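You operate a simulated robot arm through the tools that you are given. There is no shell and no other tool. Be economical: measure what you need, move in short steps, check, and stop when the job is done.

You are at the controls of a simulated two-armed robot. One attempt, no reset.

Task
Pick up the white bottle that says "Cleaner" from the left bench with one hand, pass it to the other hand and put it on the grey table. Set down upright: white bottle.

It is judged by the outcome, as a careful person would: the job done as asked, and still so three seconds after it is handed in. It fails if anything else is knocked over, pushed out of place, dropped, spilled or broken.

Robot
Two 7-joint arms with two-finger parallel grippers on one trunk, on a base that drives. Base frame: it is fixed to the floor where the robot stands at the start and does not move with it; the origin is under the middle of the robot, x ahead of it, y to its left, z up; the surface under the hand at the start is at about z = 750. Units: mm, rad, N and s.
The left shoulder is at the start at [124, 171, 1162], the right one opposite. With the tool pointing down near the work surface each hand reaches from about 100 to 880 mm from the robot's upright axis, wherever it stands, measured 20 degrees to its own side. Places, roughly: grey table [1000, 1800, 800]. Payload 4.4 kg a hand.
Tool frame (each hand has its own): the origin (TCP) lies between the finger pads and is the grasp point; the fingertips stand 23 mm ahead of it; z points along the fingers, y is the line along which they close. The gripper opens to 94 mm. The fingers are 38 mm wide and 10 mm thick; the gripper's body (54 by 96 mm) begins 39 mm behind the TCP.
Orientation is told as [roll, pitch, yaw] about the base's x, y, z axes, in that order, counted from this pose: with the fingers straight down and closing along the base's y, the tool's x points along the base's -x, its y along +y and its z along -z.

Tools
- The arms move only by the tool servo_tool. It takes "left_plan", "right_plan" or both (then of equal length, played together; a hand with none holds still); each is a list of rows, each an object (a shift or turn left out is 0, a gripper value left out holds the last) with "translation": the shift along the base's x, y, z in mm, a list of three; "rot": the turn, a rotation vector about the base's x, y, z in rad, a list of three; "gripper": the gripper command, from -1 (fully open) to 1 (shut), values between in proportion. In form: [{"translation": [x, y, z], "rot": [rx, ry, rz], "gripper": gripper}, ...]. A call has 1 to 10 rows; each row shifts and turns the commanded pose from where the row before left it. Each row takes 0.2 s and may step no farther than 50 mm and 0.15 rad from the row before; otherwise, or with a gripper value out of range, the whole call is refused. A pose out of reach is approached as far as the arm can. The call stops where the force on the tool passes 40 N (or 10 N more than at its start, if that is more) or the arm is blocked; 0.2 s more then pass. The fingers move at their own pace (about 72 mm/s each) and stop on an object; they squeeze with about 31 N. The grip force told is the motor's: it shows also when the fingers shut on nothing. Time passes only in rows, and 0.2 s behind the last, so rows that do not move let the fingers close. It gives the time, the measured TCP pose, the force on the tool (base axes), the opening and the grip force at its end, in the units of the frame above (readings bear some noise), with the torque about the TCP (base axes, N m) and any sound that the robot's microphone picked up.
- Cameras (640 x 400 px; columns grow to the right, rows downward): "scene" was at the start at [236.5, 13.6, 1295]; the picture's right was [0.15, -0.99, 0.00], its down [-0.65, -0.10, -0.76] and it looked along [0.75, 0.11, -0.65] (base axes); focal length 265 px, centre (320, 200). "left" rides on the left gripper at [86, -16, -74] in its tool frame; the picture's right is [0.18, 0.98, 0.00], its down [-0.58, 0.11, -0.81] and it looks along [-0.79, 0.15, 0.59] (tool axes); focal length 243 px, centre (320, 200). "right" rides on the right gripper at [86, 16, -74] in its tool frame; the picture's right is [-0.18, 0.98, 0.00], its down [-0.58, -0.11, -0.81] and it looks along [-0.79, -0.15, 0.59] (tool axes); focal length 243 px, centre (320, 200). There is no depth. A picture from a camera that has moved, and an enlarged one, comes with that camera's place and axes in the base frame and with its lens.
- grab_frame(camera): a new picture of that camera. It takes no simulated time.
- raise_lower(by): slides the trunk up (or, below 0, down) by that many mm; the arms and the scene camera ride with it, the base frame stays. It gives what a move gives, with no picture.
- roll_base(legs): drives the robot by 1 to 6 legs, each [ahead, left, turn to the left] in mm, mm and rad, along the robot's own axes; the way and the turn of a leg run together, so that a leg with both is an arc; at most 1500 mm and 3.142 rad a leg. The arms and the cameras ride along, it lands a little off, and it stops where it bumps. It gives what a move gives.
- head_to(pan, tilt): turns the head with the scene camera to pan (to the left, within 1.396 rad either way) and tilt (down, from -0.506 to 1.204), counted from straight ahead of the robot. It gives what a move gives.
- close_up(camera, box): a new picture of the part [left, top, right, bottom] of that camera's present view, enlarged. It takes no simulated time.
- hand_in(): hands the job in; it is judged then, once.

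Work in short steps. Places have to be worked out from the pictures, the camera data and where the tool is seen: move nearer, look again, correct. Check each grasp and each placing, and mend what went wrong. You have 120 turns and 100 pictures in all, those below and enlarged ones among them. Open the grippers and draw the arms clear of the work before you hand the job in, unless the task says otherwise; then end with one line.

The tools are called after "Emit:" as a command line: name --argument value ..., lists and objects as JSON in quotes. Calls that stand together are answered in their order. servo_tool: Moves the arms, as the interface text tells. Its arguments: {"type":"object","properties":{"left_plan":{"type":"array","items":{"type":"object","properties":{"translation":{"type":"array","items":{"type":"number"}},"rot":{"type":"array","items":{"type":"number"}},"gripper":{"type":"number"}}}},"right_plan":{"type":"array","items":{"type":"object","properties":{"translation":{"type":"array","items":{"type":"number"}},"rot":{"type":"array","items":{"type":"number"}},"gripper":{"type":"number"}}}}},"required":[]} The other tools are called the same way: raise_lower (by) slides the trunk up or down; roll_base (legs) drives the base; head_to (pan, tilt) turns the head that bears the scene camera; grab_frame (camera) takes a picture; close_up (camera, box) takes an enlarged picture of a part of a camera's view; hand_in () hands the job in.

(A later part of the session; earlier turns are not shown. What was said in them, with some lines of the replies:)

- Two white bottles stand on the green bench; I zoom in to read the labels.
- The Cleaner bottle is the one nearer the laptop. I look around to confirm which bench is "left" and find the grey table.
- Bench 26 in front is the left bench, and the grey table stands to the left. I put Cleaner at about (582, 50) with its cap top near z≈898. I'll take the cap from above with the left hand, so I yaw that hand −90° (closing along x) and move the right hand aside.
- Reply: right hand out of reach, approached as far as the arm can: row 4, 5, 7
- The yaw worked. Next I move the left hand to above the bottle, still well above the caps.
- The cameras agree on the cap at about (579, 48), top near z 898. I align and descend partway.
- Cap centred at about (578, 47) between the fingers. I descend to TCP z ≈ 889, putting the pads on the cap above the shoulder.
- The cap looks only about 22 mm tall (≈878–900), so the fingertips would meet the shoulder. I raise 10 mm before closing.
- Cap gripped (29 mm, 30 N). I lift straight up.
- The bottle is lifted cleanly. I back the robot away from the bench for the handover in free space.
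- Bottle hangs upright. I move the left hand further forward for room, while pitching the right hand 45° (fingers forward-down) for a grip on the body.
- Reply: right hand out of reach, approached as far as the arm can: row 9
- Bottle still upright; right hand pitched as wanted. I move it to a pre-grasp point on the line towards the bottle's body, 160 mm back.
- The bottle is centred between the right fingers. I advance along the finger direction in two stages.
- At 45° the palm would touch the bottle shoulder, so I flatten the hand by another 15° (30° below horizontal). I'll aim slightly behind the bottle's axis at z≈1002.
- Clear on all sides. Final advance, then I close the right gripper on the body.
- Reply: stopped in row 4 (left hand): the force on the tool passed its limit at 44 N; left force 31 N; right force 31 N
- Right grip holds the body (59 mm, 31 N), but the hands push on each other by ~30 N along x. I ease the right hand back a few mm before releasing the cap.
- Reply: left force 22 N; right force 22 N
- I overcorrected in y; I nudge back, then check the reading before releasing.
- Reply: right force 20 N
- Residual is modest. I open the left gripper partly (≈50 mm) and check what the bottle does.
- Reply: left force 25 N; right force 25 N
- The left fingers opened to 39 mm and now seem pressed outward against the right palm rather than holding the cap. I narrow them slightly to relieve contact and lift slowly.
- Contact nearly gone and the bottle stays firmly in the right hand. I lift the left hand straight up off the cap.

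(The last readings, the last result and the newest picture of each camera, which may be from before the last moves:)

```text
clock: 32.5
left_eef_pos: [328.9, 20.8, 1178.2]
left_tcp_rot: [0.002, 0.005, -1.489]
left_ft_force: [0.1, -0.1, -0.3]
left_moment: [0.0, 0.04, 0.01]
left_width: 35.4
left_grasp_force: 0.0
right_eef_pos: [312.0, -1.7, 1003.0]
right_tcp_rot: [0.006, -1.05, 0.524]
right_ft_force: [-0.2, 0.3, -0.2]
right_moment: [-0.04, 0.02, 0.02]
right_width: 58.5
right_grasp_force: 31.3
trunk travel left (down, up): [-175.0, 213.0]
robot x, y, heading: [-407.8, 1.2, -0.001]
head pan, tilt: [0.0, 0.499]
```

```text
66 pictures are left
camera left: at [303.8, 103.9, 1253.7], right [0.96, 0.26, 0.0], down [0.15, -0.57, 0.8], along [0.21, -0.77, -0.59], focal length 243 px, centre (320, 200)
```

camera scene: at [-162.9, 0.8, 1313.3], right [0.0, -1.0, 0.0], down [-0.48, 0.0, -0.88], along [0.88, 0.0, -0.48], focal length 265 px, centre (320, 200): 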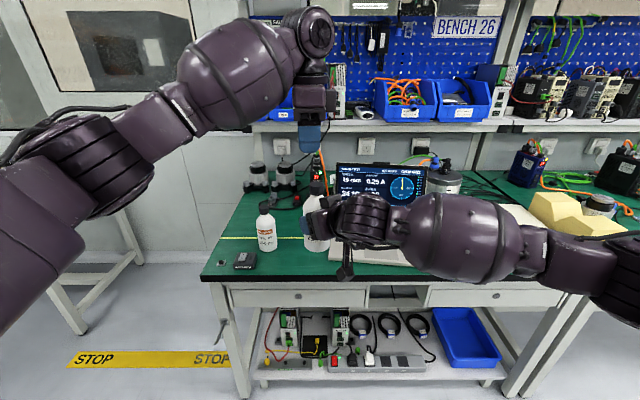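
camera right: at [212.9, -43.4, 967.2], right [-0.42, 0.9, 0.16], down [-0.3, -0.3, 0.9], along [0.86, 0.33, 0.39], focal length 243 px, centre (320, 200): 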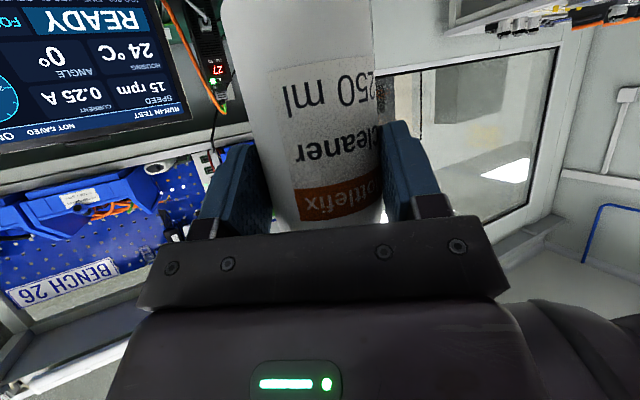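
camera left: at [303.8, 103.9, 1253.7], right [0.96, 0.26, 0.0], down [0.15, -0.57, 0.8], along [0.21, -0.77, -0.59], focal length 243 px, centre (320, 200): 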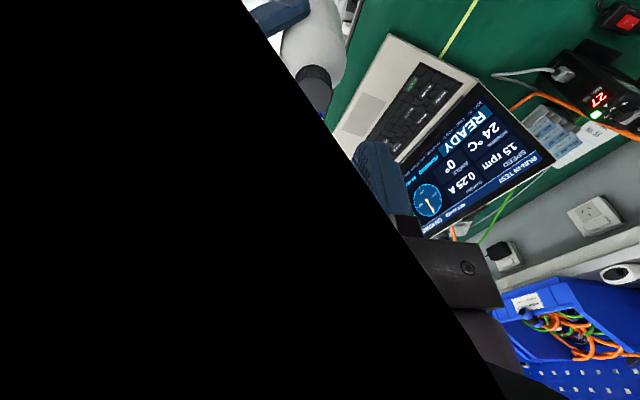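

Handover done; right hand holds the bottle. I move the left hand off to the left and check the bottle's uprightness.

Emit:
servo_tool --left_plan '[{"translation": [-5, 35, 0], "gripper": -1}, {"translation": [-5, 35, 0]}, {"translation": [-5, 35, 0]}, {"translation": [-5, 35, 0]}, {"translation": [-5, 35, 0]}, {"translation": [-5, 35, 0]}, {"translation": [-5, 35, 0]}, {"translation": [-5, 35, 0]}, {}]'

Emit:
close_up --camera "scene" --box '[260, 130, 420, 280]'

Emit:
grab_frame --camera "left"

```text
clock: 34.5
left_eef_pos: [288.3, 299.5, 1180.7]
left_tcp_rot: [0.004, 0.004, -1.489]
left_ft_force: [-0.7, -0.3, 0.7]
left_moment: [0.02, 0.0, 0.01]
left_width: 94.1
left_grasp_force: 0.1
right_eef_pos: [311.9, -3.1, 1004.0]
right_tcp_rot: [0.006, -1.053, 0.525]
right_ft_force: [0.7, -0.4, -0.6]
right_moment: [-0.03, 0.01, -0.01]
right_width: 58.3
right_grasp_force: 30.7
trunk travel left (down, up): [-175.0, 213.0]
robot x, y, heading: [-408.3, 1.4, -0.003]
head pan, tilt: [0.0, 0.499]
```

```text
2.67 times, centred on (340, 205) of scene
camera zoom: at [-163.2, 0.4, 1313.5], right [0.0, -1.0, 0.0], down [-0.48, 0.0, -0.88], along [0.88, 0.0, -0.48], focal length 707 px, centre (267, 187)
```

zoom: 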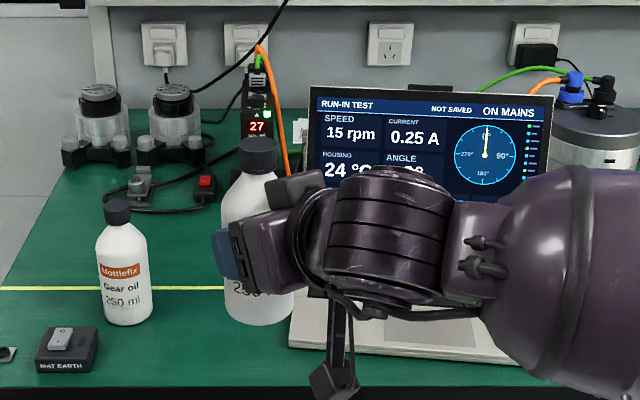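

```text
64 pictures are left
camera left: at [263.5, 384.3, 1255.9], right [0.96, 0.26, 0.0], down [0.15, -0.57, 0.8], along [0.22, -0.77, -0.59], focal length 243 px, centre (320, 200)
```

left: 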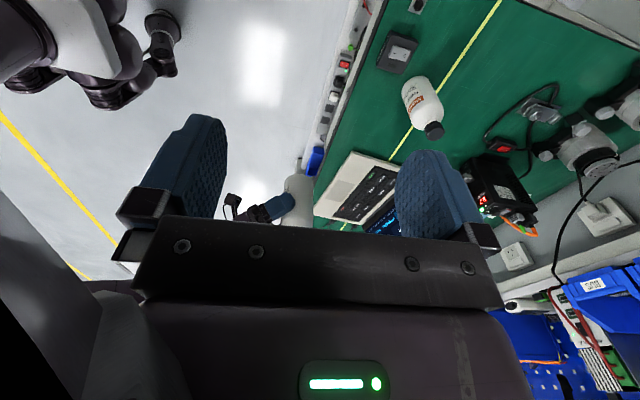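

The bottle is upright in the right hand. Now I look toward the grey table.

Emit:
head_to --pan 1.0 --tilt 0.35

Emit:
grab_frame --camera "scene"

```text
clock: 35.8
left_eef_pos: [288.1, 299.6, 1181.4]
left_tcp_rot: [0.004, 0.005, -1.489]
left_ft_force: [-0.1, -0.6, -0.3]
left_moment: [-0.02, -0.01, -0.01]
left_width: 94.1
left_grasp_force: 0.1
right_eef_pos: [310.4, -3.5, 1004.7]
right_tcp_rot: [0.006, -1.053, 0.525]
right_ft_force: [-0.3, 0.2, -0.3]
right_moment: [0.0, 0.02, -0.03]
right_width: 58.6
right_grasp_force: 31.1
trunk travel left (down, up): [-175.0, 213.0]
robot x, y, heading: [-411.2, -0.1, 0.002]
head pan, tilt: [1.0, 0.351]
```

```text
63 pictures are left
camera scene: at [-203.9, 79.3, 1327.3], right [0.84, -0.54, 0.0], down [-0.19, -0.29, -0.94], along [0.51, 0.79, -0.34], focal length 265 px, centre (320, 200)
```

scene: 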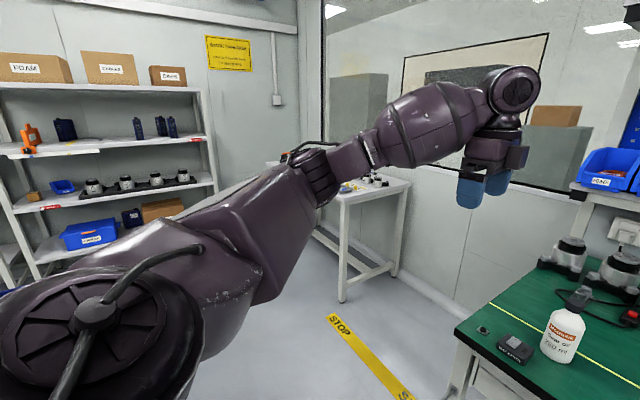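

The table's near end is at y≈1200, with its long side facing −x at x≈680. I drive straight left 1450 mm, keeping clear of it, then look.

Emit:
roll_base --legs '[[0, 800, 0], [0, 750, 0]]'

Emit:
head_to --pan 0.0 --tilt 0.5

Emit:
grab_frame --camera "scene"

```text
clock: 39.5
left_eef_pos: [289.7, 612.2, 1181.1]
left_tcp_rot: [0.005, 0.007, -1.476]
left_ft_force: [-0.1, -0.5, -1.4]
left_moment: [0.03, -0.03, -0.02]
left_width: 93.9
left_grasp_force: 0.0
right_eef_pos: [314.7, 307.9, 1005.0]
right_tcp_rot: [0.009, -1.052, 0.529]
right_ft_force: [0.4, -0.5, -0.1]
right_moment: [0.0, 0.03, 0.02]
right_width: 58.2
right_grasp_force: 31.0
trunk travel left (down, up): [-175.0, 213.0]
robot x, y, heading: [-405.1, 302.8, 0.003]
head pan, tilt: [1.0, 0.351]
stopped in leg 1: the robot was blocked; the commanded pose is now the measured one
```

```text
clock: 40.7
left_eef_pos: [289.3, 612.3, 1182.0]
left_tcp_rot: [0.005, 0.005, -1.477]
left_ft_force: [-0.1, 0.3, 0.1]
left_moment: [-0.02, 0.01, -0.02]
left_width: 93.9
left_grasp_force: 0.0
right_eef_pos: [313.8, 309.2, 1004.5]
right_tcp_rot: [0.008, -1.053, 0.532]
right_ft_force: [0.2, 0.5, 0.7]
right_moment: [-0.04, 0.06, -0.03]
right_width: 58.4
right_grasp_force: 31.3
trunk travel left (down, up): [-175.0, 213.0]
robot x, y, heading: [-403.1, 308.6, -0.001]
head pan, tilt: [0.0, 0.499]
```

```text
62 pictures are left
camera scene: at [-161.2, 308.8, 1313.6], right [0.0, -1.0, 0.0], down [-0.48, 0.0, -0.88], along [0.88, 0.0, -0.48], focal length 265 px, centre (320, 200)
```

scene: 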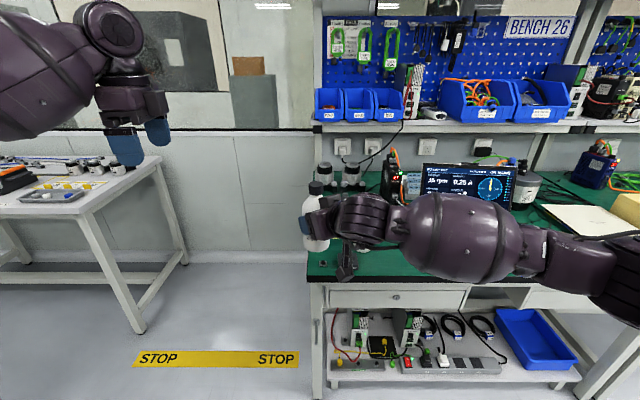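

Something on the left blocked the base. I look over there.

Emit:
head_to --pan 1.39 --tilt 0.8

Emit:
grab_frame --camera "scene"

Emit:
head_to --pan 0.7 --tilt 0.8

Emit:
grab_frame --camera "scene"

Emit:
grab_frame --camera "left"

```text
clock: 42.3
left_eef_pos: [289.3, 613.1, 1181.3]
left_tcp_rot: [0.003, 0.004, -1.477]
left_ft_force: [0.1, 0.2, 0.3]
left_moment: [0.01, 0.01, 0.02]
left_width: 94.0
left_grasp_force: 0.1
right_eef_pos: [314.4, 308.3, 1005.3]
right_tcp_rot: [0.007, -1.052, 0.533]
right_ft_force: [-0.1, 0.3, -0.5]
right_moment: [-0.03, 0.03, 0.04]
right_width: 58.5
right_grasp_force: 31.0
trunk travel left (down, up): [-175.0, 213.0]
robot x, y, heading: [-404.2, 306.1, 0.008]
head pan, tilt: [1.389, 0.799]
```

```text
61 pictures are left
camera scene: at [-237.9, 387.8, 1287.7], right [0.98, -0.18, 0.0], down [-0.13, -0.71, -0.7], along [0.12, 0.69, -0.72], focal length 265 px, centre (320, 200)
```

scene: 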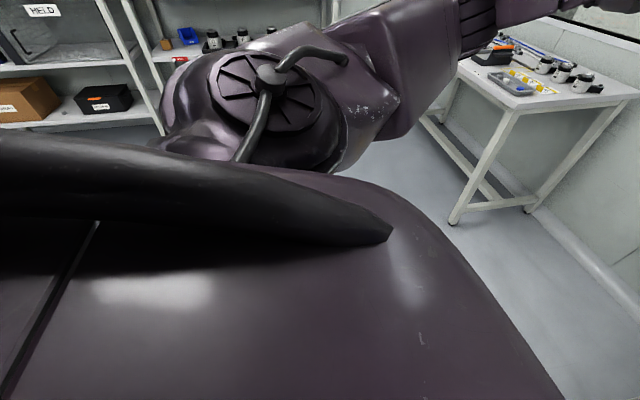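

```text
clock: 43.3
left_eef_pos: [288.5, 613.3, 1181.7]
left_tcp_rot: [0.003, 0.005, -1.476]
left_ft_force: [0.2, -1.0, -0.4]
left_moment: [-0.01, -0.02, 0.0]
left_width: 93.9
left_grasp_force: 0.0
right_eef_pos: [313.4, 309.8, 1005.1]
right_tcp_rot: [0.006, -1.054, 0.532]
right_ft_force: [0.2, 0.3, 0.2]
right_moment: [-0.04, 0.01, -0.03]
right_width: 58.4
right_grasp_force: 31.1
trunk travel left (down, up): [-175.0, 213.0]
robot x, y, heading: [-404.9, 307.6, 0.006]
head pan, tilt: [0.7, 0.799]
```

```text
60 pictures are left
camera scene: at [-190.8, 360.6, 1287.6], right [0.65, -0.76, 0.0], down [-0.55, -0.46, -0.7], along [0.53, 0.45, -0.72], focal length 265 px, centre (320, 200)
```

scene: 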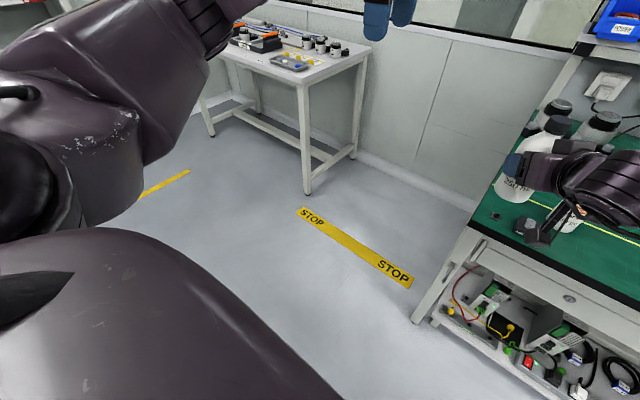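

```text
59 pictures are left
camera left: at [262.7, 697.0, 1256.1], right [0.96, 0.28, 0.0], down [0.16, -0.57, 0.8], along [0.22, -0.77, -0.59], focal length 243 px, centre (320, 200)
```

left: 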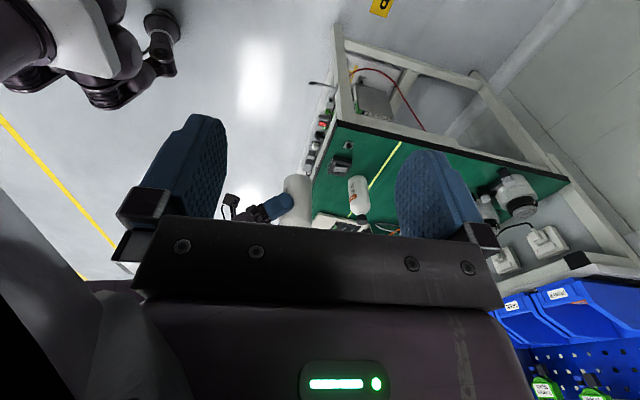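

The area front-left is free, so the obstacle is beside/behind the robot on the left. I turn the left hand so its camera looks that way.

Emit:
servo_tool --left_plan '[{"rot": [0, 0, 0.15]}, {"rot": [0, 0, 0.15]}, {"rot": [0, 0, 0.15]}, {"rot": [0, 0, 0.15]}, {"rot": [0, 0, 0.15]}, {"rot": [0, 0, 0.15]}, {"rot": [0, 0, 0.15]}, {"rot": [0, 0, 0.15]}, {"rot": [0, 0, 0.15]}, {"rot": [0, 0, 0.15]}]'

Emit:
servo_tool --left_plan '[{"rot": [0, 0, 0.15]}, {"rot": [0, 0, 0.15]}, {"rot": [0, 0, 0.15]}, {"rot": [0, 0, 0.15]}, {"rot": [0, 0, 0.15]}, {"rot": [0, 0, 0.15]}, {"rot": [0, 0, 0.15]}, {"rot": [0, 0, 0.15]}, {"rot": [0, 0, 0.15]}, {"rot": [0, 0, 0.15]}]'

Emit:
grab_frame --camera "left"

```text
clock: 45.5
left_eef_pos: [289.4, 612.8, 1180.9]
left_tcp_rot: [0.004, 0.006, 0.026]
left_ft_force: [-0.4, -0.5, -1.1]
left_moment: [0.02, -0.02, -0.03]
left_width: 94.1
left_grasp_force: 0.1
right_eef_pos: [314.9, 309.3, 1004.1]
right_tcp_rot: [0.007, -1.052, 0.533]
right_ft_force: [0.5, -0.2, 0.2]
right_moment: [-0.02, 0.05, -0.02]
right_width: 58.4
right_grasp_force: 31.2
trunk travel left (down, up): [-175.0, 213.0]
robot x, y, heading: [-404.2, 305.7, 0.001]
head pan, tilt: [0.7, 0.799]
```

```text
clock: 47.7
left_eef_pos: [288.4, 613.9, 1179.9]
left_tcp_rot: [0.003, 0.006, 1.523]
left_ft_force: [0.1, 0.3, -0.4]
left_moment: [-0.05, 0.02, 0.03]
left_width: 93.8
left_grasp_force: 0.1
right_eef_pos: [313.9, 308.6, 1005.6]
right_tcp_rot: [0.007, -1.052, 0.532]
right_ft_force: [-1.0, -1.1, 0.0]
right_moment: [-0.03, 0.09, -0.01]
right_width: 58.4
right_grasp_force: 31.2
trunk travel left (down, up): [-175.0, 213.0]
robot x, y, heading: [-407.9, 306.7, 0.005]
head pan, tilt: [0.7, 0.799]
```

```text
58 pictures are left
camera left: at [300.1, 526.5, 1255.8], right [-0.99, -0.14, 0.0], down [-0.08, 0.59, 0.8], along [-0.11, 0.8, -0.59], focal length 243 px, centre (320, 200)
```

left: 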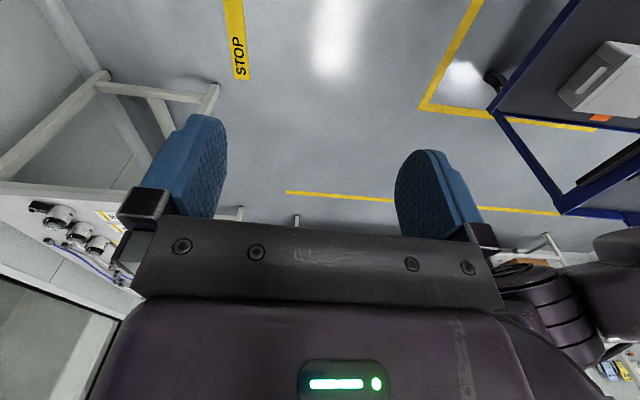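

A parked blue cart stands at the left behind x≈−400; it stopped the base. I'll raise the trunk for clearance, step off to the right a bit, drive forward to x≈0, and then look again.

Emit:
raise_lower --by 100

Emit:
roll_base --legs '[[0, -30, 0], [400, 0, 0]]'

Emit:
grab_frame --camera "left"

Emit:
grab_frame --camera "scene"

```text
clock: 49.0
left_eef_pos: [289.3, 612.2, 1278.9]
left_tcp_rot: [0.006, 0.005, 1.523]
left_ft_force: [-0.5, 0.1, -0.6]
left_moment: [0.02, 0.01, 0.04]
left_width: 94.2
left_grasp_force: 0.0
right_eef_pos: [315.0, 309.1, 1102.9]
right_tcp_rot: [0.007, -1.05, 0.531]
right_ft_force: [0.1, -0.1, -3.3]
right_moment: [-0.03, 0.03, -0.02]
right_width: 58.3
right_grasp_force: 31.1
trunk travel left (down, up): [-275.0, 113.0]
robot x, y, heading: [-411.1, 309.2, 0.004]
head pan, tilt: [0.7, 0.799]
```

```text
clock: 52.1
left_eef_pos: [684.3, 585.0, 1281.0]
left_tcp_rot: [0.004, 0.006, 1.521]
left_ft_force: [0.7, -0.9, 0.2]
left_moment: [0.0, 0.02, 0.01]
left_width: 94.1
left_grasp_force: 0.0
right_eef_pos: [709.3, 280.7, 1104.5]
right_tcp_rot: [0.007, -1.055, 0.532]
right_ft_force: [0.8, 0.3, -3.0]
right_moment: [-0.01, 0.04, 0.0]
right_width: 58.5
right_grasp_force: 30.4
trunk travel left (down, up): [-275.0, 113.0]
robot x, y, heading: [-8.2, 274.5, 0.002]
head pan, tilt: [0.7, 0.799]
```

```text
57 pictures are left
camera left: at [695.1, 497.5, 1356.0], right [-0.99, -0.14, 0.01], down [-0.08, 0.59, 0.8], along [-0.11, 0.8, -0.59], focal length 243 px, centre (320, 200)
```

left: 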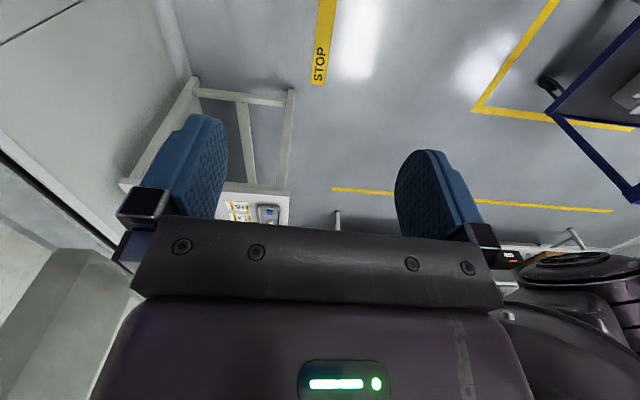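

```text
56 pictures are left
camera scene: at [128.3, 331.7, 1395.7], right [0.65, -0.76, 0.0], down [-0.55, -0.46, -0.7], along [0.53, 0.45, -0.72], focal length 265 px, centre (320, 200)
```

scene: 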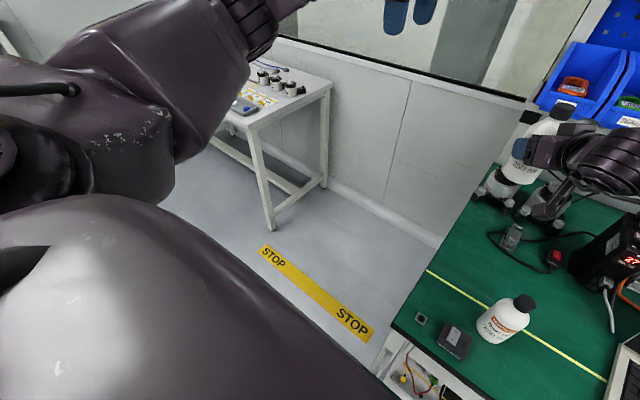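

The cart's near corner is about (−550, 1060), well clear of the path at x≈0. I drive left 600, then forward slightly and left to about y 1450.

Emit:
roll_base --legs '[[0, 600, 0], [0, 550, 0]]'

Emit:
head_to --pan 0.1 --tilt 0.7

Emit:
grab_frame --camera "scene"

Emit:
grab_frame --camera "left"

```text
clock: 62.8
left_eef_pos: [665.9, 1751.5, 1281.4]
left_tcp_rot: [0.003, 0.004, 1.533]
left_ft_force: [0.1, -0.3, 0.0]
left_moment: [0.0, -0.02, 0.0]
left_width: 94.2
left_grasp_force: 0.0
right_eef_pos: [696.5, 1448.8, 1103.9]
right_tcp_rot: [0.007, -1.05, 0.545]
right_ft_force: [0.2, -0.4, -2.6]
right_moment: [-0.03, 0.06, 0.01]
right_width: 58.4
right_grasp_force: 30.6
trunk travel left (down, up): [-275.0, 113.0]
robot x, y, heading: [-22.4, 1435.6, 0.021]
head pan, tilt: [0.7, 0.799]
```

```text
clock: 63.8
left_eef_pos: [666.5, 1751.3, 1280.9]
left_tcp_rot: [0.003, 0.006, 1.535]
left_ft_force: [-0.5, -0.3, -1.1]
left_moment: [-0.01, 0.01, 0.02]
left_width: 94.3
left_grasp_force: 0.0
right_eef_pos: [696.0, 1448.4, 1105.1]
right_tcp_rot: [0.006, -1.052, 0.546]
right_ft_force: [0.4, -0.1, -2.7]
right_moment: [-0.02, 0.05, -0.04]
right_width: 58.2
right_grasp_force: 30.8
trunk travel left (down, up): [-275.0, 113.0]
robot x, y, heading: [-23.2, 1435.6, 0.019]
head pan, tilt: [0.099, 0.7]
```

```text
55 pictures are left
camera scene: at [137.4, 1447.8, 1403.9], right [0.12, -0.99, 0.0], down [-0.64, -0.08, -0.76], along [0.76, 0.09, -0.64], focal length 265 px, centre (320, 200)
```

scene: 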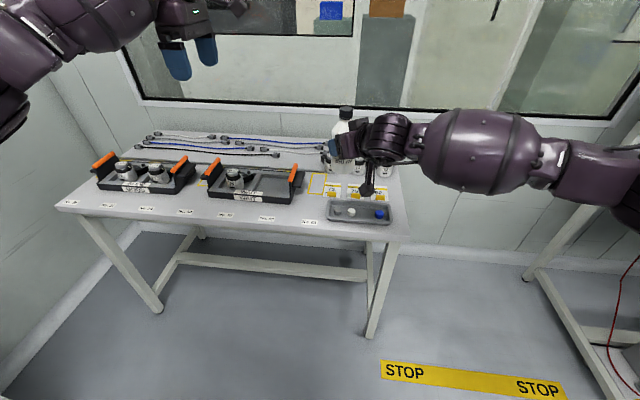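

```text
54 pictures are left
camera left: at [678.5, 1664.0, 1356.3], right [-0.99, -0.15, 0.0], down [-0.08, 0.59, 0.8], along [-0.12, 0.79, -0.59], focal length 243 px, centre (320, 200)
```

left: 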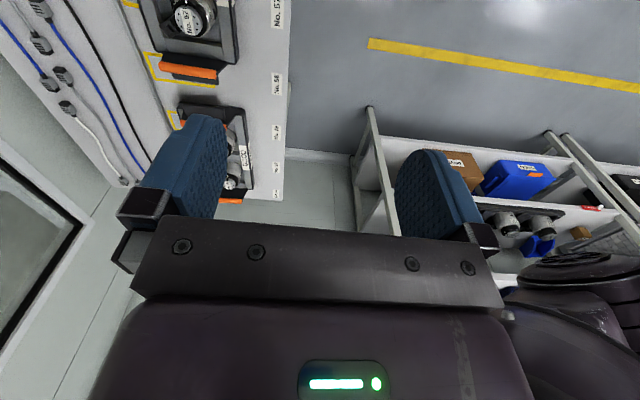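

At the table. I enlarge the right half of the tabletop to find free space.

Emit:
close_up --camera "scene" --box '[190, 120, 430, 260]'

Emit:
grab_frame --camera "right"

```text
2.67 times, centred on (310, 190) of scene
camera zoom: at [137.4, 1447.8, 1403.9], right [0.12, -0.99, 0.0], down [-0.64, -0.08, -0.76], along [0.76, 0.09, -0.64], focal length 707 px, centre (347, 227)
```

zoom: 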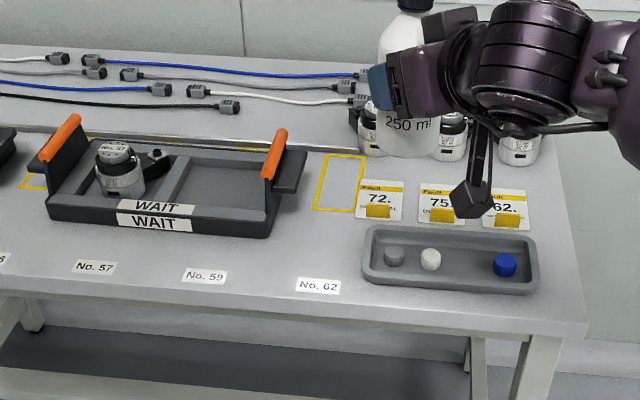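

```text
52 pictures are left
camera right: at [596.8, 1405.8, 1067.4], right [-0.44, 0.88, 0.16], down [-0.29, -0.31, 0.9], along [0.85, 0.35, 0.4], focal length 243 px, centre (320, 200)
```

right: 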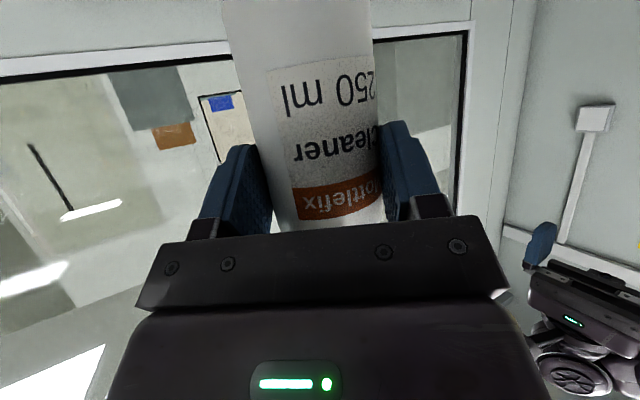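

Free spot found between the carrier and the grey tray, about (812, 1562), behind label "No. 62" and in front of the yellow outline. The bottle is now at about (709, 1456), so I drive ahead and left ~105 mm each.

Emit:
roll_base --legs '[[103, 104, 0]]'

Emit:
grab_frame --camera "scene"

```text
clock: 65.3
left_eef_pos: [770.2, 1853.7, 1280.6]
left_tcp_rot: [0.005, 0.005, 1.532]
left_ft_force: [0.3, 0.3, -0.2]
left_moment: [0.0, 0.02, -0.01]
left_width: 94.0
left_grasp_force: 0.1
right_eef_pos: [799.5, 1550.0, 1104.6]
right_tcp_rot: [0.006, -1.053, 0.545]
right_ft_force: [1.1, -0.5, -3.1]
right_moment: [-0.02, 0.04, -0.01]
right_width: 58.5
right_grasp_force: 31.4
trunk travel left (down, up): [-275.0, 113.0]
robot x, y, heading: [79.1, 1538.0, 0.02]
head pan, tilt: [0.099, 0.7]
```

```text
51 pictures are left
camera scene: at [240.4, 1551.3, 1403.9], right [0.11, -0.99, 0.0], down [-0.64, -0.07, -0.76], along [0.76, 0.09, -0.64], focal length 265 px, centre (320, 200)
```

scene: 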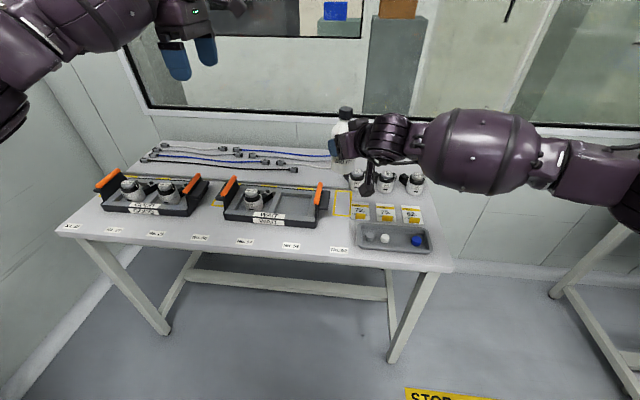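

Good position. I lower the trunk 110 mm and look again from closer.

Emit:
raise_lower --by -110

Emit:
head_to --pan 0.1 --tilt 0.75

Emit:
close_up --camera "scene" --box '[200, 100, 440, 250]'

Emit:
grab_frame --camera "right"

```text
clock: 66.8
left_eef_pos: [768.1, 1853.2, 1175.1]
left_tcp_rot: [-0.001, 0.005, 1.534]
left_ft_force: [0.1, -0.2, 0.5]
left_moment: [0.0, -0.03, -0.06]
left_width: 93.9
left_grasp_force: 0.1
right_eef_pos: [796.8, 1549.8, 998.2]
right_tcp_rot: [0.005, -1.056, 0.546]
right_ft_force: [-0.2, 0.1, -2.1]
right_moment: [-0.04, 0.06, 0.0]
right_width: 58.5
right_grasp_force: 31.2
trunk travel left (down, up): [-165.0, 223.0]
robot x, y, heading: [77.9, 1535.8, 0.011]
head pan, tilt: [0.099, 0.7]
```

```text
clock: 67.4
left_eef_pos: [770.5, 1853.2, 1170.6]
left_tcp_rot: [0.003, 0.004, 1.532]
left_ft_force: [-0.4, 0.1, -0.5]
left_moment: [0.02, 0.01, -0.01]
left_width: 94.0
left_grasp_force: 0.1
right_eef_pos: [798.2, 1551.0, 994.4]
right_tcp_rot: [0.007, -1.054, 0.542]
right_ft_force: [0.9, -0.4, -2.9]
right_moment: [-0.04, 0.05, 0.0]
right_width: 58.3
right_grasp_force: 30.7
trunk travel left (down, up): [-165.0, 223.0]
robot x, y, heading: [76.6, 1542.3, 0.018]
head pan, tilt: [0.099, 0.75]
```

```text
2.67 times, centred on (320, 175) of scene
camera zoom: at [324.5, 1551.9, 1280.2], right [0.11, -0.99, 0.0], down [-0.68, -0.08, -0.73], along [0.73, 0.08, -0.68], focal length 707 px, centre (320, 267)
```

zoom: 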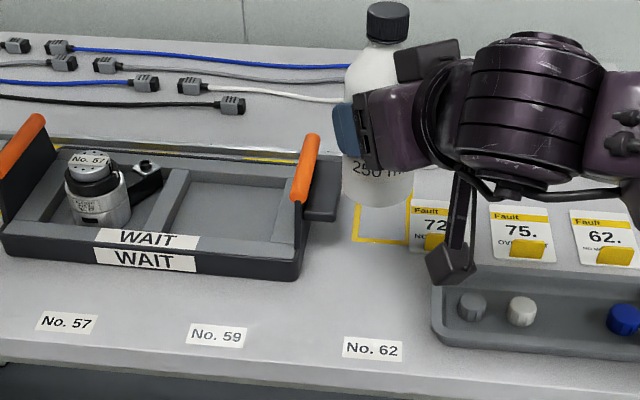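

```text
49 pictures are left
camera right: at [699.1, 1507.7, 957.5], right [-0.44, 0.89, 0.16], down [-0.29, -0.31, 0.9], along [0.85, 0.35, 0.39], focal length 243 px, centre (320, 200)
```

right: 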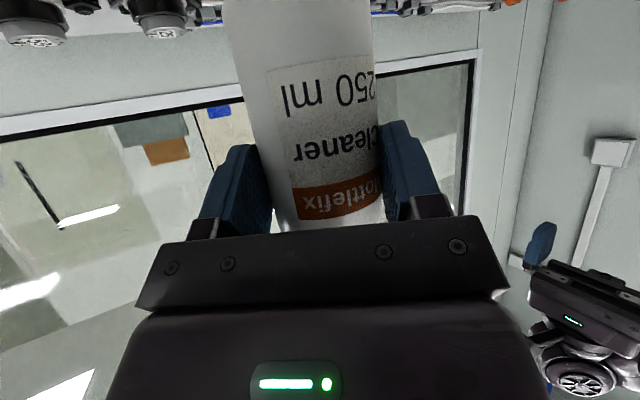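

The bottle would land cleanly at the intended free spot; its base is at z≈926. I shift 8 mm left and lower the trunk by another 90 mm.

Emit:
servo_tool --right_plan '[{"translation": [2, 8, 0]}, {}]'

Emit:
raise_lower --by -90

Emit:
close_up --camera "scene" --box '[200, 100, 440, 250]'

Emit:
grab_frame --camera "right"

```text
clock: 68.0
left_eef_pos: [769.9, 1852.9, 1170.7]
left_tcp_rot: [0.003, 0.005, 1.533]
left_ft_force: [-0.1, -0.7, 0.5]
left_moment: [0.02, 0.01, -0.02]
left_width: 94.1
left_grasp_force: 0.1
right_eef_pos: [798.9, 1557.4, 993.5]
right_tcp_rot: [0.007, -1.052, 0.543]
right_ft_force: [-0.8, -0.1, -2.7]
right_moment: [-0.01, 0.04, -0.02]
right_width: 58.3
right_grasp_force: 30.9
trunk travel left (down, up): [-165.0, 223.0]
robot x, y, heading: [78.7, 1540.5, 0.015]
head pan, tilt: [0.099, 0.75]
```

```text
clock: 69.2
left_eef_pos: [767.7, 1851.6, 1084.1]
left_tcp_rot: [0.0, 0.004, 1.532]
left_ft_force: [-0.3, 0.2, 0.6]
left_moment: [-0.02, 0.01, 0.01]
left_width: 93.9
left_grasp_force: 0.1
right_eef_pos: [799.0, 1558.7, 908.4]
right_tcp_rot: [0.004, -1.058, 0.546]
right_ft_force: [-1.2, 0.0, -2.3]
right_moment: [-0.09, 0.02, -0.01]
right_width: 58.2
right_grasp_force: 31.0
trunk travel left (down, up): [-75.0, 313.0]
robot x, y, heading: [75.9, 1539.3, 0.017]
head pan, tilt: [0.099, 0.75]
```

```text
2.67 times, centred on (320, 175) of scene
camera zoom: at [413.3, 1553.2, 1170.6], right [0.11, -0.99, 0.0], down [-0.68, -0.08, -0.73], along [0.73, 0.08, -0.68], focal length 707 px, centre (320, 267)
```

zoom: 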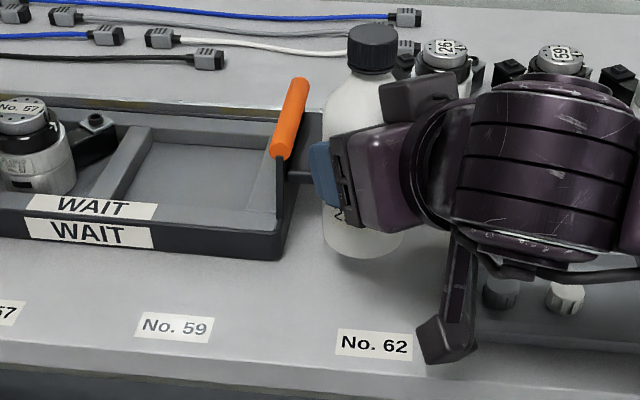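

```text
47 pictures are left
camera right: at [700.3, 1515.7, 870.0], right [-0.44, 0.89, 0.16], down [-0.3, -0.31, 0.9], along [0.85, 0.35, 0.4], focal length 243 px, centre (320, 200)
```

right: 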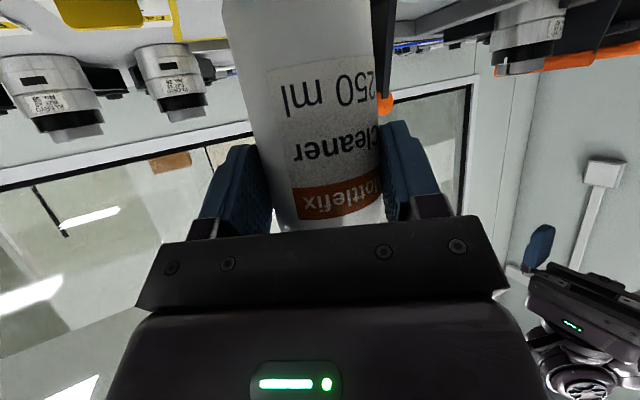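

The spot is good with clear margins all round; the base is ~37 mm above the table. I lower 28 mm with the arm, then feel for contact.

Emit:
servo_tool --right_plan '[{"translation": [0, 0, -7]}, {"translation": [0, 0, -7]}, {"translation": [0, 0, -7]}, {"translation": [0, 0, -7]}, {}]'

Emit:
close_up --camera "scene" --box '[240, 100, 440, 240]'

```text
clock: 70.5
left_eef_pos: [769.7, 1852.2, 1081.2]
left_tcp_rot: [0.005, 0.005, 1.534]
left_ft_force: [0.4, -0.2, -0.1]
left_moment: [-0.04, 0.03, -0.01]
left_width: 93.8
left_grasp_force: 0.0
right_eef_pos: [800.3, 1558.8, 876.8]
right_tcp_rot: [0.005, -1.055, 0.544]
right_ft_force: [0.8, 0.0, 2.5]
right_moment: [0.01, -0.17, -0.02]
right_width: 58.2
right_grasp_force: 31.6
trunk travel left (down, up): [-75.0, 313.0]
robot x, y, heading: [76.8, 1541.7, 0.016]
head pan, tilt: [0.099, 0.75]
```

```text
2.86 times, centred on (340, 170) of scene
camera zoom: at [414.6, 1553.2, 1169.9], right [0.11, -0.99, 0.0], down [-0.68, -0.08, -0.73], along [0.73, 0.08, -0.68], focal length 758 px, centre (263, 286)
```

zoom: 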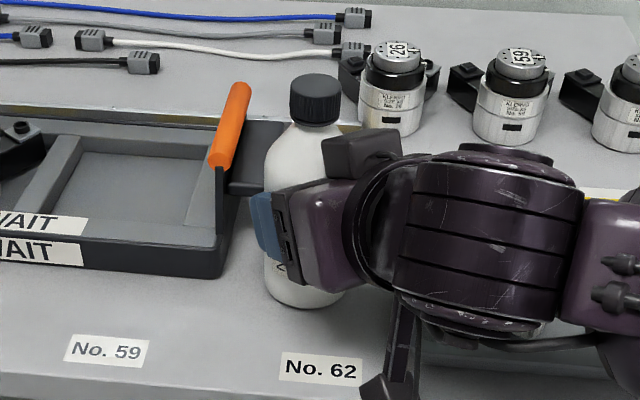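

Vertical force turned positive (+2.5 N), so the base is just touching the table. I press 1 mm more to confirm.

Emit:
servo_tool --right_plan '[{"translation": [0, 0, -1]}, {}]'

```text
clock: 71.0
left_eef_pos: [769.7, 1852.7, 1081.4]
left_tcp_rot: [0.005, 0.006, 1.531]
left_ft_force: [0.3, -0.2, 0.4]
left_moment: [0.0, 0.01, -0.02]
left_width: 93.8
left_grasp_force: 0.0
right_eef_pos: [801.0, 1558.4, 876.8]
right_tcp_rot: [0.006, -1.056, 0.544]
right_ft_force: [2.3, 1.6, 7.6]
right_moment: [0.15, -0.55, 0.06]
right_width: 58.6
right_grasp_force: 31.4
trunk travel left (down, up): [-75.0, 313.0]
robot x, y, heading: [80.1, 1540.4, 0.017]
head pan, tilt: [0.099, 0.75]
```

Contact confirmed; the moment suggests the far base edge touches first (slight forward lean). I rotate the hand back by 0.03 rad to seat it flatter.

Emit:
servo_tool --right_plan '[{"rot": [0, -0.03, 0]}, {}]'

Emit:
servo_tool --right_plan '[{"translation": [0, 0, -1]}, {}]'

```text
clock: 71.7
left_eef_pos: [769.3, 1852.6, 1081.7]
left_tcp_rot: [0.005, 0.006, 1.533]
left_ft_force: [-0.1, 0.8, -0.1]
left_moment: [-0.02, -0.05, -0.01]
left_width: 94.0
left_grasp_force: 0.0
right_eef_pos: [800.4, 1557.6, 877.1]
right_tcp_rot: [-0.025, -1.079, 0.573]
right_ft_force: [-3.9, 0.6, 8.8]
right_moment: [0.11, 0.48, 0.03]
right_width: 58.3
right_grasp_force: 31.4
trunk travel left (down, up): [-75.0, 313.0]
robot x, y, heading: [78.2, 1541.1, 0.012]
head pan, tilt: [0.099, 0.75]
```

```text
clock: 72.2
left_eef_pos: [768.7, 1852.2, 1082.3]
left_tcp_rot: [0.002, 0.006, 1.533]
left_ft_force: [-0.2, 0.0, -0.1]
left_moment: [0.01, 0.03, -0.01]
left_width: 93.7
left_grasp_force: 0.0
right_eef_pos: [800.3, 1558.1, 875.7]
right_tcp_rot: [-0.025, -1.08, 0.572]
right_ft_force: [-3.9, 2.6, 11.3]
right_moment: [0.43, 0.46, -0.03]
right_width: 58.4
right_grasp_force: 30.9
trunk travel left (down, up): [-75.0, 313.0]
robot x, y, heading: [81.1, 1541.6, 0.017]
head pan, tilt: [0.099, 0.75]
```

The base is flat to within a degree or so. I open the right gripper gently to ~72 mm.

Emit:
servo_tool --right_plan '[{"gripper": -0.3}, {"gripper": -0.4}, {"gripper": -0.55}, {}, {}]'

Emit:
close_up --camera "scene" --box '[240, 100, 440, 240]'

Emit:
grab_frame --camera "right"

```text
clock: 73.5
left_eef_pos: [770.0, 1852.1, 1081.2]
left_tcp_rot: [0.002, 0.004, 1.534]
left_ft_force: [0.7, 0.5, -0.1]
left_moment: [-0.01, 0.03, 0.04]
left_width: 94.0
left_grasp_force: 0.0
right_eef_pos: [801.0, 1557.7, 874.6]
right_tcp_rot: [-0.023, -1.077, 0.573]
right_ft_force: [0.6, -0.2, -0.7]
right_moment: [-0.02, 0.01, -0.03]
right_width: 73.1
right_grasp_force: 0.1
trunk travel left (down, up): [-75.0, 313.0]
robot x, y, heading: [81.8, 1539.8, 0.017]
head pan, tilt: [0.099, 0.75]
```

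```text
2.86 times, centred on (340, 170) of scene
camera zoom: at [414.8, 1553.3, 1169.6], right [0.11, -0.99, 0.0], down [-0.68, -0.08, -0.73], along [0.73, 0.08, -0.68], focal length 758 px, centre (263, 286)
```

zoom: 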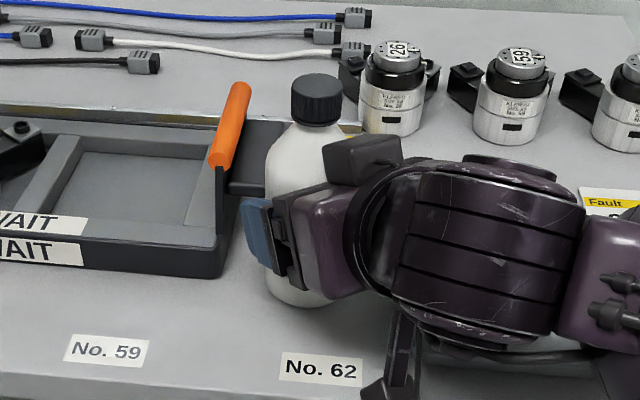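

```text
44 pictures are left
camera right: at [702.6, 1515.7, 834.9], right [-0.44, 0.89, 0.15], down [-0.32, -0.31, 0.9], along [0.84, 0.35, 0.42], focal length 243 px, centre (320, 200)
```

right: 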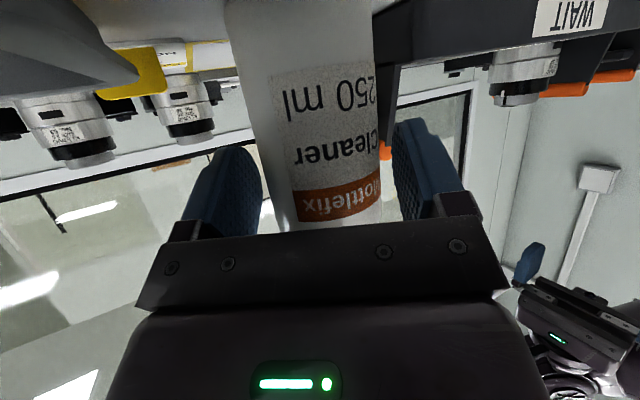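

Bottle stands free. I retract along the finger axis (back and up), slowly at first.

Emit:
servo_tool --right_plan '[{"translation": [-5.9, -3.8, 3.8]}, {"translation": [-7.4, -4.8, 4.7]}, {"translation": [-11, -7, 7]}, {"translation": [-15, -9.6, 9.5]}, {"translation": [-15, -9.6, 9.5]}, {"translation": [-15, -9.6, 15]}, {"translation": [-15, -9.6, 20]}, {"translation": [-15, -9.6, 25]}, {}]'

Emit:
close_up --camera "scene" --box '[200, 80, 440, 240]'

```text
clock: 75.5
left_eef_pos: [769.4, 1854.1, 1079.9]
left_tcp_rot: [0.006, 0.006, 1.533]
left_ft_force: [1.0, -0.5, -0.5]
left_moment: [0.0, 0.01, 0.01]
left_width: 94.2
left_grasp_force: 0.1
right_eef_pos: [700.9, 1492.2, 966.9]
right_tcp_rot: [-0.024, -1.076, 0.573]
right_ft_force: [0.7, 0.3, 0.3]
right_moment: [0.02, 0.0, 0.02]
right_width: 72.8
right_grasp_force: 0.0
trunk travel left (down, up): [-75.0, 313.0]
robot x, y, heading: [78.8, 1536.5, 0.019]
head pan, tilt: [0.099, 0.75]
```

```text
2.50 times, centred on (320, 160) of scene
camera zoom: at [415.2, 1553.3, 1169.4], right [0.11, -0.99, 0.0], down [-0.68, -0.08, -0.73], along [0.73, 0.08, -0.68], focal length 663 px, centre (320, 300)
```

zoom: 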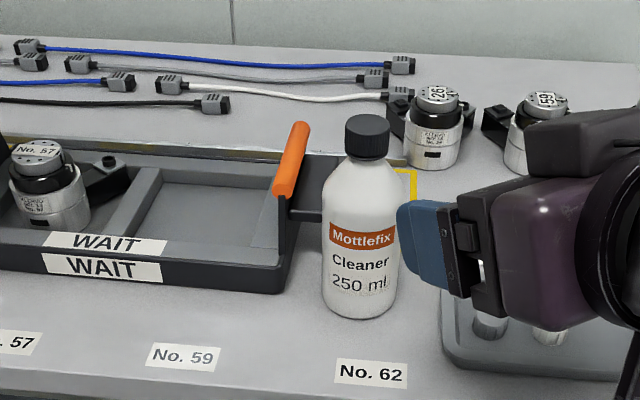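

The Cleaner bottle stands upright and alone on the grey table. I raise the trunk and back off to draw the arms clear.

Emit:
raise_lower --by 100

Emit:
roll_base --legs '[[-220, 0, 0]]'

Emit:
grab_frame --camera "scene"

```text
clock: 76.8
left_eef_pos: [771.7, 1853.2, 1177.5]
left_tcp_rot: [0.007, 0.006, 1.532]
left_ft_force: [-0.1, -0.1, -2.1]
left_moment: [-0.03, 0.01, -0.02]
left_width: 94.0
left_grasp_force: 0.0
right_eef_pos: [701.9, 1494.6, 1066.7]
right_tcp_rot: [-0.02, -1.076, 0.568]
right_ft_force: [0.2, 0.6, -0.3]
right_moment: [0.02, -0.01, 0.01]
right_width: 72.8
right_grasp_force: 0.0
trunk travel left (down, up): [-175.0, 213.0]
robot x, y, heading: [77.1, 1541.1, 0.013]
head pan, tilt: [0.099, 0.75]
```

```text
clock: 78.5
left_eef_pos: [550.0, 1848.3, 1180.7]
left_tcp_rot: [0.003, 0.004, 1.531]
left_ft_force: [-0.4, -0.9, 1.4]
left_moment: [0.03, 0.0, 0.01]
left_width: 94.2
left_grasp_force: 0.1
right_eef_pos: [480.7, 1489.1, 1069.1]
right_tcp_rot: [-0.026, -1.079, 0.572]
right_ft_force: [-0.7, -0.4, 0.0]
right_moment: [-0.02, 0.02, 0.0]
right_width: 72.7
right_grasp_force: 0.1
trunk travel left (down, up): [-175.0, 213.0]
robot x, y, heading: [-141.9, 1535.1, 0.011]
head pan, tilt: [0.099, 0.75]
```

```text
42 pictures are left
camera scene: at [94.1, 1548.3, 1291.7], right [0.11, -0.99, 0.0], down [-0.68, -0.08, -0.73], along [0.73, 0.08, -0.68], focal length 265 px, centre (320, 200)
```

scene: 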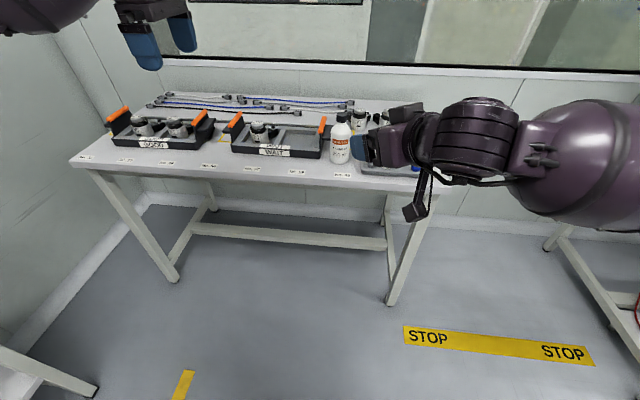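

The bottle is upright on the grey table, nothing on the table was disturbed, and both arms are clear, so I fully open the right gripper and hand in.

Emit:
servo_tool --right_plan '[{"gripper": -1}, {}]'

Emit:
hand_in

```text
clock: 79.1
left_eef_pos: [550.6, 1848.5, 1181.9]
left_tcp_rot: [0.003, 0.007, 1.53]
left_ft_force: [0.0, 0.4, -0.6]
left_moment: [0.02, 0.02, 0.0]
left_width: 93.8
left_grasp_force: 0.1
right_eef_pos: [480.7, 1489.7, 1069.1]
right_tcp_rot: [-0.026, -1.078, 0.57]
right_ft_force: [0.7, -0.1, 0.0]
right_moment: [-0.02, 0.0, 0.02]
right_width: 93.9
right_grasp_force: 0.1
trunk travel left (down, up): [-175.0, 213.0]
robot x, y, heading: [-142.0, 1534.8, 0.016]
head pan, tilt: [0.099, 0.75]
```

```text
The job is handed in.
```

The white "Cleaner" bottle was picked up from the left bench with the left hand, passed to the right hand and set upright on the grey table; on the way the base bumped a parked blue cart and stopped, and I did not check whether the cart shifted.
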